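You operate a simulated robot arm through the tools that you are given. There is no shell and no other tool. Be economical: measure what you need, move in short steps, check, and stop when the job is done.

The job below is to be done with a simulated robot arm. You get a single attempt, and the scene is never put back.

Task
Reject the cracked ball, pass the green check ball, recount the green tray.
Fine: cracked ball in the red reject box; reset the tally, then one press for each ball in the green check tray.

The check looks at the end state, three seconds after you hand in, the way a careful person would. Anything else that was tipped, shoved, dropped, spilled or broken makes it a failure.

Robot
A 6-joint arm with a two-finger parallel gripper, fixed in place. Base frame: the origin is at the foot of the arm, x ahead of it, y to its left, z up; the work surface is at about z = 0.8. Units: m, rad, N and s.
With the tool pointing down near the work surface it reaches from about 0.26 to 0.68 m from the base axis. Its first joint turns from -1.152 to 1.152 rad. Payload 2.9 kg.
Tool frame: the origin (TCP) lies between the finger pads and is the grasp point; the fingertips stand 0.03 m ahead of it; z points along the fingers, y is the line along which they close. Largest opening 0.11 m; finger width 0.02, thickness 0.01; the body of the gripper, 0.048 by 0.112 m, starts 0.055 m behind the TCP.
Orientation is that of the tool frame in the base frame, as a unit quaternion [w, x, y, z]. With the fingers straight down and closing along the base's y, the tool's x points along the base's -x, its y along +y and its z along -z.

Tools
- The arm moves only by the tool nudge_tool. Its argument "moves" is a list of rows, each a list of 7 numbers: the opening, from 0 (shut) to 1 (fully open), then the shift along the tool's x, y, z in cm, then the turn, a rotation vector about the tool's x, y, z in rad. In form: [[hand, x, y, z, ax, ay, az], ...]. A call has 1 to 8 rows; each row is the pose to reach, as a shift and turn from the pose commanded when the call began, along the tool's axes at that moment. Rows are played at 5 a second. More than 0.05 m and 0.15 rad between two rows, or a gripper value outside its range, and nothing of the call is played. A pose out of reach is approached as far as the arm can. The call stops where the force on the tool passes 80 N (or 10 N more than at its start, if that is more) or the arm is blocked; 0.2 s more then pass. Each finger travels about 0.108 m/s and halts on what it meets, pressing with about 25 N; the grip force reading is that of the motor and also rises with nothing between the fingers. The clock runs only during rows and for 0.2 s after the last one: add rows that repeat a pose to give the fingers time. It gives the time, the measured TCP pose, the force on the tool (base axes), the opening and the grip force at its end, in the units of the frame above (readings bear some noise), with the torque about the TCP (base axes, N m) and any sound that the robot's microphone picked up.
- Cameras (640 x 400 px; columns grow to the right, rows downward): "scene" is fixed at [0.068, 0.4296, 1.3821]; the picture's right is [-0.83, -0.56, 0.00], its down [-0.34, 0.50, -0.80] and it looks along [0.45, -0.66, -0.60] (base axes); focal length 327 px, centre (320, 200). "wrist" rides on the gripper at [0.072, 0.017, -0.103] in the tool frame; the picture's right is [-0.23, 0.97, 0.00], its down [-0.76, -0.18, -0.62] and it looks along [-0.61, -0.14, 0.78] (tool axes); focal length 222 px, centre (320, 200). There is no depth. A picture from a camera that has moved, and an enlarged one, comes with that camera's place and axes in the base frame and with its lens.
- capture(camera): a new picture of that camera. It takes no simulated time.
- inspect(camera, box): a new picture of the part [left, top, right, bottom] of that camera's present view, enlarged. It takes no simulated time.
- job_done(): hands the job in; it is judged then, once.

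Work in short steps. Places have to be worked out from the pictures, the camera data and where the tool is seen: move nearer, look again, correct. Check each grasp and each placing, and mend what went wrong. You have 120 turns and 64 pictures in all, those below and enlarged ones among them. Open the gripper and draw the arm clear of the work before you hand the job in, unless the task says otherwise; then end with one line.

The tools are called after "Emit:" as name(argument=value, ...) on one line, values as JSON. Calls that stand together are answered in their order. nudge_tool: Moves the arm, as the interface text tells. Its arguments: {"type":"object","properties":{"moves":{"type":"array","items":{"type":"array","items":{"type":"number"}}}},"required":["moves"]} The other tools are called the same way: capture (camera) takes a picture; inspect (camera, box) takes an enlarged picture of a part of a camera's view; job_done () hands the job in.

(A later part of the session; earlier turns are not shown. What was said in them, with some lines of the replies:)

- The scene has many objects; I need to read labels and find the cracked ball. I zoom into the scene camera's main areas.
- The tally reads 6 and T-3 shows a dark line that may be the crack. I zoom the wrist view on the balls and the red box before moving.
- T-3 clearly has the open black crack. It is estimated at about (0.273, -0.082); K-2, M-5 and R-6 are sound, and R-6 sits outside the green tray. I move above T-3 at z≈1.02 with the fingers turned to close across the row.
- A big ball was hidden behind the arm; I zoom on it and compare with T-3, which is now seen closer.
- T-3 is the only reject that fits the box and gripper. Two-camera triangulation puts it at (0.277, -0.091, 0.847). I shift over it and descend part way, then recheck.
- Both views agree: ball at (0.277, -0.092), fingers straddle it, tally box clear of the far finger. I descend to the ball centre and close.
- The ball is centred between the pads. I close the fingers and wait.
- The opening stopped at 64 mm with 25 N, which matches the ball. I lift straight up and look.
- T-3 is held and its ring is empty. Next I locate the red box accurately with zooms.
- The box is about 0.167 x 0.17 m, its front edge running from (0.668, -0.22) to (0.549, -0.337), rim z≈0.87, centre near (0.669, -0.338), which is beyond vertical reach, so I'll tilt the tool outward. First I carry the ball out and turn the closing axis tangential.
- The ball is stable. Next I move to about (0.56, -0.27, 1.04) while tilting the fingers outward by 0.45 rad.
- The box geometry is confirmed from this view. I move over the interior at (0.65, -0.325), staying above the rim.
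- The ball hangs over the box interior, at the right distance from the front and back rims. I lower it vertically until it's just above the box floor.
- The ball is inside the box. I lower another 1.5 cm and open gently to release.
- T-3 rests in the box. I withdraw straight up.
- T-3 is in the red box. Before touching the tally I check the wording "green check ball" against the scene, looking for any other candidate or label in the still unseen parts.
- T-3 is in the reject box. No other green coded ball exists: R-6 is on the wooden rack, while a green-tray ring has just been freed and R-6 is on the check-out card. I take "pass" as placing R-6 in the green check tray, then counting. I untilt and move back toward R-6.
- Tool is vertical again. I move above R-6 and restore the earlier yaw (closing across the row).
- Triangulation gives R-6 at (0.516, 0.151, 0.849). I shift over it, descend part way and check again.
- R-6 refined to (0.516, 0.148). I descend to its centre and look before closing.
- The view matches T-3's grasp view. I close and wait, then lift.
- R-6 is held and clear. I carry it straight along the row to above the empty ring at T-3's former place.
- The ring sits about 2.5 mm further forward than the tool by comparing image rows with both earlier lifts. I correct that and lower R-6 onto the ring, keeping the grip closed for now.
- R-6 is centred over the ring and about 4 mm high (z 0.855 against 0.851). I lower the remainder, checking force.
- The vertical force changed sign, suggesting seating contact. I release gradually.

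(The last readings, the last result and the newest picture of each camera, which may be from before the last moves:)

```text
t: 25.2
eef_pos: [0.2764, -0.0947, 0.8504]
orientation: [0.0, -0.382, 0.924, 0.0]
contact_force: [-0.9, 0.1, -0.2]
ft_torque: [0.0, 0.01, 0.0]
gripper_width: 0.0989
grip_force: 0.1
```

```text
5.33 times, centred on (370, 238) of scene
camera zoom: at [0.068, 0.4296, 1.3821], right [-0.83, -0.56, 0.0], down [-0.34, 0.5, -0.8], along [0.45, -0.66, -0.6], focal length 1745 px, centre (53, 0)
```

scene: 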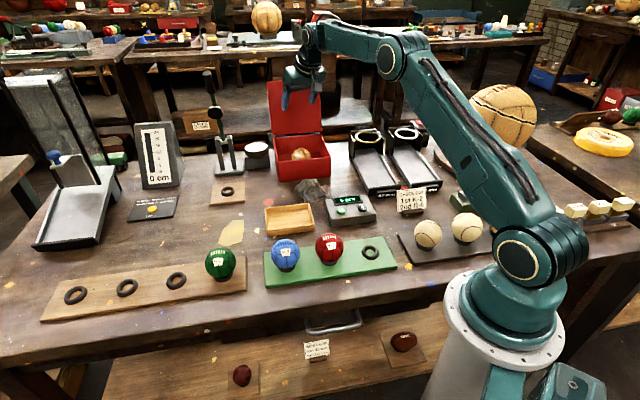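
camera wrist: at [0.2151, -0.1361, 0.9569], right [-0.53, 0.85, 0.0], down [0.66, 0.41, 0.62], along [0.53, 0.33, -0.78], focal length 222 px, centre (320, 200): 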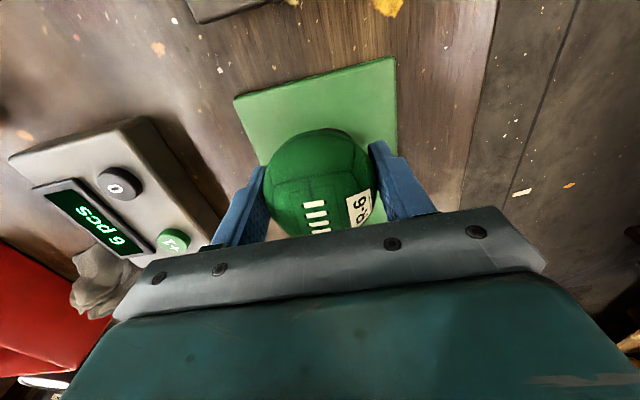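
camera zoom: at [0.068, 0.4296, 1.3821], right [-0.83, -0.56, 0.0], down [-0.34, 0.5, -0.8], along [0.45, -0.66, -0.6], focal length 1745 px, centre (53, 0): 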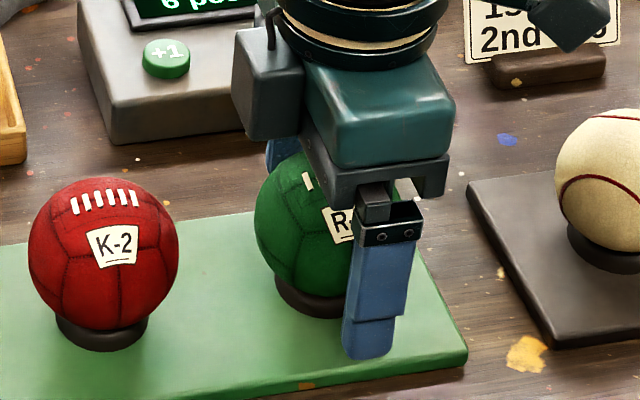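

R-6 sits on its ring, free of the fingers. I lift straight up.

Emit:
nudge_tool(moves=[[0.9, 0, 0, -2, 0, 0, 0], [0.9, 0, 0, -5, 0, 0, 0], [0.9, 0, 0, -9, 0, 0, 0], [0.7, 0, 0, -12, 0, 0, 0], [0.3, 0, 0, -12, 0, 0, 0], [0, 0, 0, -12, 0, 0, 0], [0, 0, 0, -12, 0, 0, 0]])

Emit:
capture(camera="wrist")

Emit:
inspect(camera="scene", box=[250, 170, 410, 290])

```text
t: 26.8
eef_pos: [0.2786, -0.0941, 0.9702]
orientation: [0.0, -0.383, 0.924, 0.0]
contact_force: [-0.3, -0.5, 0.5]
ft_torque: [0.0, -0.01, -0.01]
gripper_width: 0.0002
grip_force: 25.2
```

```text
18 pictures are left
camera wrist: at [0.216, -0.1336, 1.0721], right [-0.53, 0.85, 0.0], down [0.66, 0.41, 0.62], along [0.53, 0.33, -0.78], focal length 222 px, centre (320, 200)
```

wrist: 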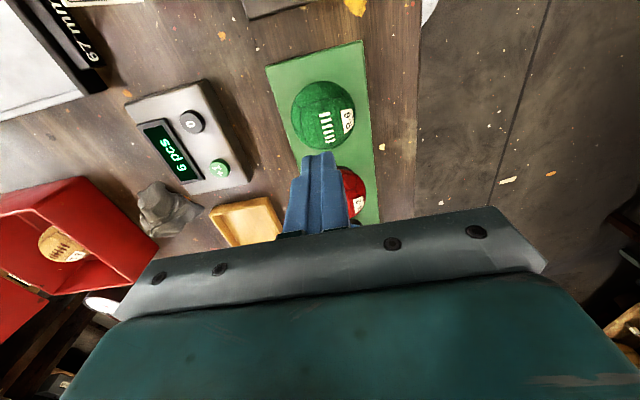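

```text
3.33 times, centred on (330, 230) of scene
camera zoom: at [0.068, 0.4296, 1.3821], right [-0.83, -0.56, 0.0], down [-0.34, 0.5, -0.8], along [0.45, -0.66, -0.6], focal length 1091 px, centre (287, 100)
```

zoom: 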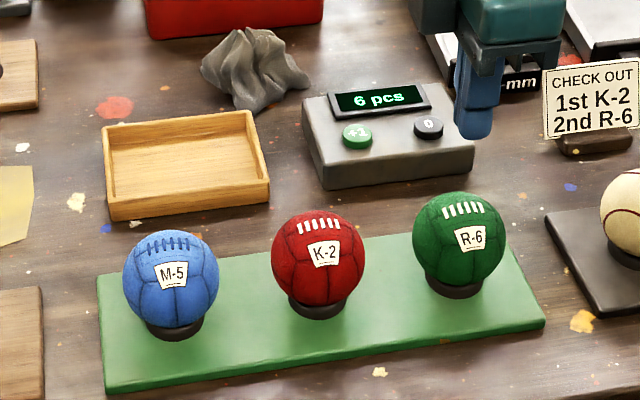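

All three balls (M-5, K-2, R-6) sit well in the tray. I triangulate the "0" button at (0.360, -0.205, 0.838) and "+1" at (0.402, -0.164, 0.836). With the fingers closed I move above "0".

Emit:
nudge_tool(moves=[[0, 0.5, -3.4, 0, 0, 0, 0], [0, 1, -6.8, 0, 0, 0, 0], [0, 1.5, -10.2, 0, 0, 0, 0], [0, 2, -13.6, 1.5, 0, 0, 0], [0, 2, -13.6, 5, 0, 0, 0], [0, 2, -13.6, 7.5, 0, 0, 0]])

Emit:
capture(camera="wrist")

Emit:
inspect(camera="scene", box=[310, 170, 410, 232])

```text
t: 28.2
eef_pos: [0.3596, -0.2052, 0.8943]
orientation: [-0.001, -0.382, 0.924, 0.001]
contact_force: [0.8, 0.1, 0.4]
ft_torque: [-0.02, 0.03, -0.04]
gripper_width: 0.0
grip_force: 24.3
```

```text
16 pictures are left
camera wrist: at [0.297, -0.2455, 0.9959], right [-0.53, 0.85, 0.0], down [0.66, 0.41, 0.62], along [0.53, 0.33, -0.78], focal length 222 px, centre (320, 200)
```

wrist: 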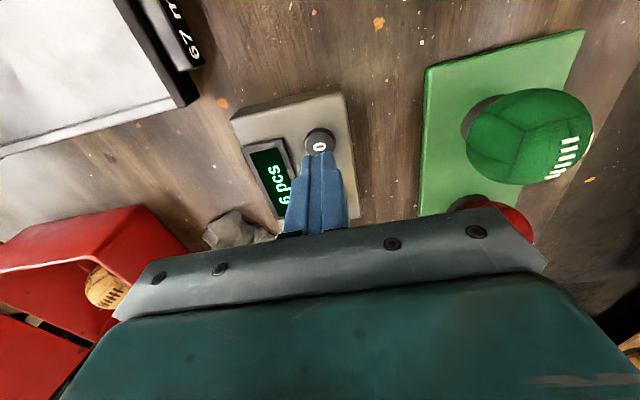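

```text
6.40 times, centred on (360, 201) of scene
camera zoom: at [0.0681, 0.4296, 1.3821], right [-0.83, -0.56, 0.0], down [-0.34, 0.5, -0.8], along [0.45, -0.66, -0.6], focal length 2094 px, centre (64, 194)
```

zoom: 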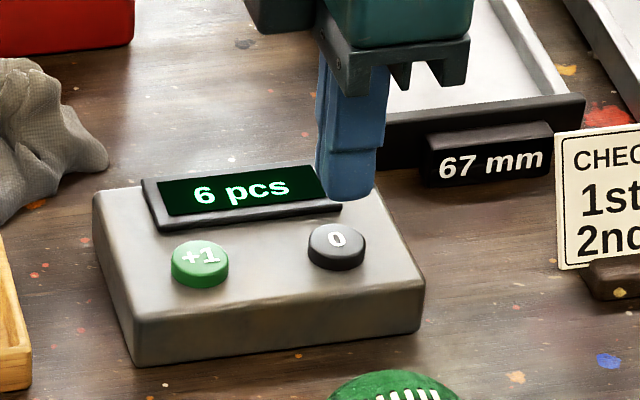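

The tip is right over "0" (consistent with a button top at z≈0.833). I press down gently in small steps and see the force.

Emit:
nudge_tool(moves=[[0, 0, 0, 1.5, 0, 0, 0], [0, 0, 0, 2.5, 0, 0, 0], [0, 0, 0, 2.9, 0, 0, 0], [0, 0, 0, 3.2, 0, 0, 0]])

Emit:
inspect(camera="scene", box=[310, 170, 410, 232])

```text
t: 29.2
eef_pos: [0.3605, -0.2049, 0.8643]
orientation: [0.0, -0.383, 0.924, -0.001]
contact_force: [0.1, 1.5, 2.6]
ft_torque: [0.03, 0.01, -0.02]
gripper_width: 0.0
grip_force: 25.1
heard: click
```

```text
6.40 times, centred on (360, 201) of scene
camera zoom: at [0.068, 0.4296, 1.3821], right [-0.83, -0.56, 0.0], down [-0.34, 0.5, -0.8], along [0.45, -0.66, -0.6], focal length 2094 px, centre (64, 194)
```

zoom: 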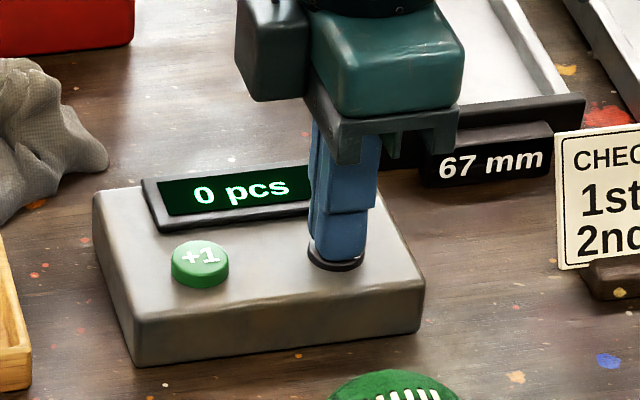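

Click heard, the display reads 0. I lift and move 6 cm along to above "+1".

Emit:
nudge_tool(moves=[[0, 0, 0, -1, 0, 0, 0], [0, 0, 0, -3, 0, 0, 0], [0, -3, 0, -3, 0, 0, 0], [0, -6, 0.1, -3, 0, 0, 0], [0, -6, 0.1, -2, 0, 0, 0]])

Emit:
inspect(camera="scene", box=[310, 170, 410, 232])

```text
t: 30.4
eef_pos: [0.4017, -0.1624, 0.8829]
orientation: [0.0, -0.382, 0.924, 0.001]
contact_force: [0.1, -0.2, -0.4]
ft_torque: [-0.01, -0.01, 0.01]
gripper_width: 0.0
grip_force: 25.4
```

```text
6.40 times, centred on (360, 201) of scene
camera zoom: at [0.068, 0.4296, 1.3821], right [-0.83, -0.56, 0.0], down [-0.34, 0.5, -0.8], along [0.45, -0.66, -0.6], focal length 2094 px, centre (64, 194)
```

zoom: 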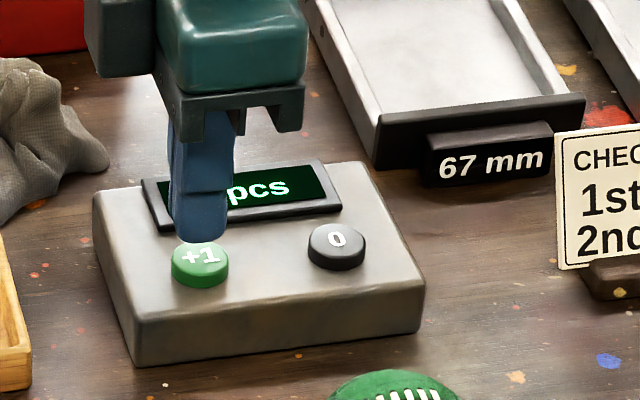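

The tip is right above "+1". I press once down to the depth that clicked before and lift, then look at the reading.

Emit:
nudge_tool(moves=[[0, 0, 0, 1, 0, 0, 0], [0, 0, 0, 1.6, 0, 0, 0], [0, 0, 0, 2, 0, 0, 0], [0, 0, 0, 1, 0, 0, 0], [0, 0, 0, 0, 0, 0, 0]])

Emit:
capture(camera="wrist")

```text
t: 31.6
eef_pos: [0.3999, -0.1623, 0.8843]
orientation: [0.0, -0.382, 0.924, 0.0]
contact_force: [0.8, 0.4, -0.1]
ft_torque: [-0.02, 0.02, -0.02]
gripper_width: 0.0
grip_force: 24.9
heard: click
```

```text
12 pictures are left
camera wrist: at [0.339, -0.2012, 0.9857], right [-0.53, 0.85, 0.0], down [0.66, 0.41, 0.62], along [0.53, 0.33, -0.78], focal length 222 px, centre (320, 200)
```

wrist: 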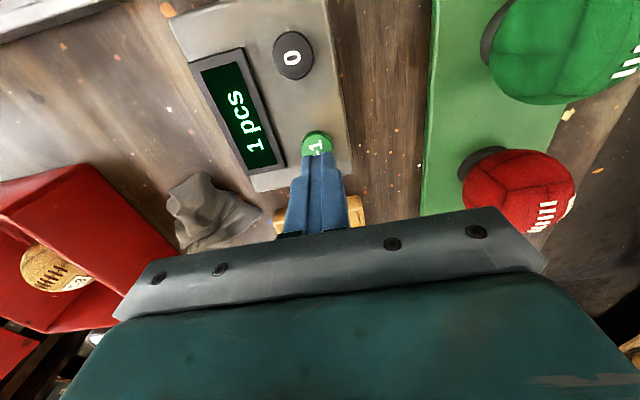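

One click gave 1 pcs. I repeat for the second press.

Emit:
nudge_tool(moves=[[0, 0, 0, 1, 0, 0, 0], [0, 0, 0, 1.6, 0, 0, 0], [0, 0, 0, 2, 0, 0, 0], [0, 0, 0, 1, 0, 0, 0], [0, 0, 0, 0, 0, 0, 0]])

Emit:
inspect(camera="wrist", box=[160, 20, 360, 200])

```text
t: 32.8
eef_pos: [0.4, -0.1618, 0.8837]
orientation: [-0.001, -0.383, 0.924, 0.0]
contact_force: [0.1, 0.0, 0.4]
ft_torque: [0.01, 0.0, -0.01]
gripper_width: 0.0
grip_force: 25.2
heard: click
```

```text
2.22 times, centred on (260, 110) of wrist
camera zoom: at [0.3385, -0.2011, 0.9857], right [-0.53, 0.85, 0.0], down [0.66, 0.41, 0.62], along [0.53, 0.33, -0.78], focal length 494 px, centre (453, 400)
```

zoom: 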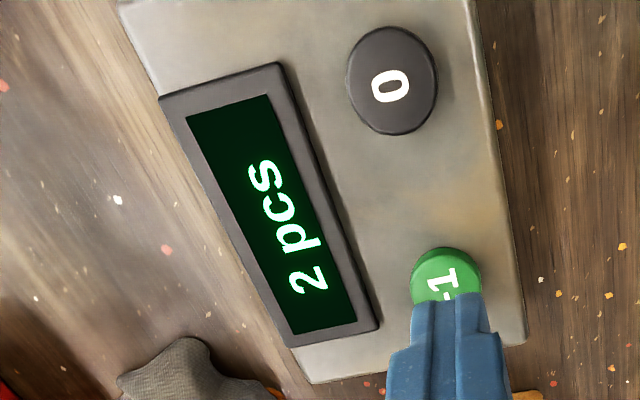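

The display reads 2. There are three balls in the tray, so one more press.

Emit:
nudge_tool(moves=[[0, 0, 0, 1, 0, 0, 0], [0, 0, 0, 1.6, 0, 0, 0], [0, 0, 0, 2, 0, 0, 0], [0, 0, 0, 1, 0, 0, 0], [0, 0, 0, 0, 0, 0, 0]])

Emit:
inspect(camera="wrist", box=[160, 20, 360, 200])

```text
t: 34.0
eef_pos: [0.4018, -0.1619, 0.8835]
orientation: [0.0, -0.383, 0.924, 0.0]
contact_force: [0.4, -0.6, 0.7]
ft_torque: [-0.01, 0.0, -0.04]
gripper_width: 0.0001
grip_force: 25.1
heard: click
```

```text
2.22 times, centred on (260, 110) of wrist
camera zoom: at [0.3394, -0.2017, 0.9855], right [-0.53, 0.85, 0.0], down [0.66, 0.41, 0.62], along [0.53, 0.33, -0.78], focal length 494 px, centre (453, 400)
```

zoom: 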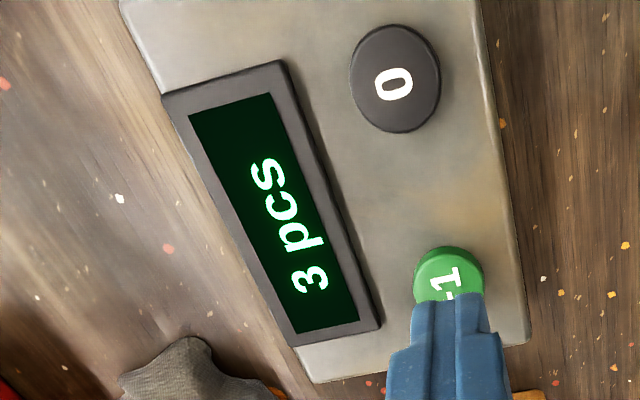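

The display reads 3. I raise the arm well clear and open the gripper at height.

Emit:
nudge_tool(moves=[[0, 0, 0, -4, 0, 0, 0], [0, 0, 0, -8.5, 0, 0, 0], [0, 0, 0, -13, 0, 0, 0], [0.3, 0, 0, -17.5, 0, 0, 0], [0.7, 0, 0, -22, 0, 0, 0], [1, 0, 0, -24, 0, 0, 0], [1, 0, 0, -24, 0, 0, 0]])

Emit:
capture(camera="scene")

Emit:
inspect(camera="scene", box=[190, 130, 410, 300])

```text
t: 35.6
eef_pos: [0.4016, -0.1624, 1.1242]
orientation: [0.0, -0.383, 0.924, 0.0]
contact_force: [0.0, -0.1, 0.7]
ft_torque: [0.01, 0.0, -0.01]
gripper_width: 0.11
grip_force: 0.1
```

```text
9 pictures are left
```

scene: 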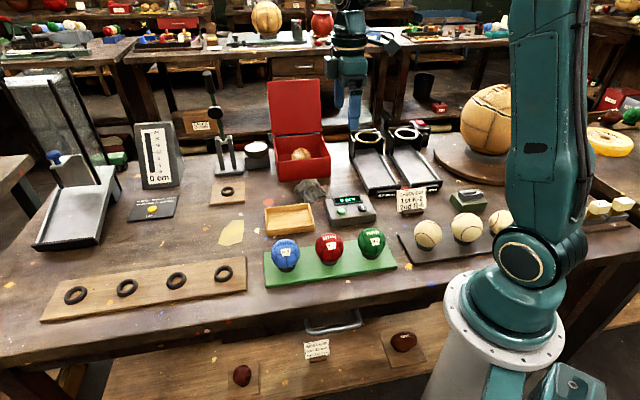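

```text
2.35 times, centred on (300, 215) of scene
camera zoom: at [0.068, 0.4296, 1.3821], right [-0.83, -0.56, 0.0], down [-0.34, 0.5, -0.8], along [0.45, -0.66, -0.6], focal length 770 px, centre (367, 165)
```

zoom: 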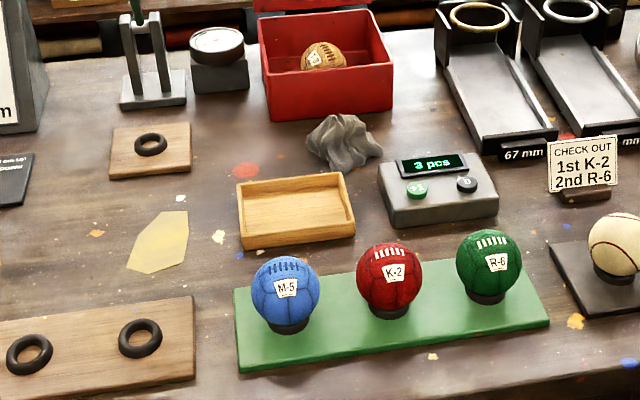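

T-3 is in the reject box, R-6 is in the green tray with M-5 and K-2, the tally reads 3, and the arm is clear. I hand it in.

Emit:
job_done()

```text
The job is handed in.
```

I put the cracked ball T-3 in the red reject box, moved the green ball R-6 into the green check tray, and reset and recounted the tally to 3; moving R-6 was my reading of "pass", since the task named no place for it.
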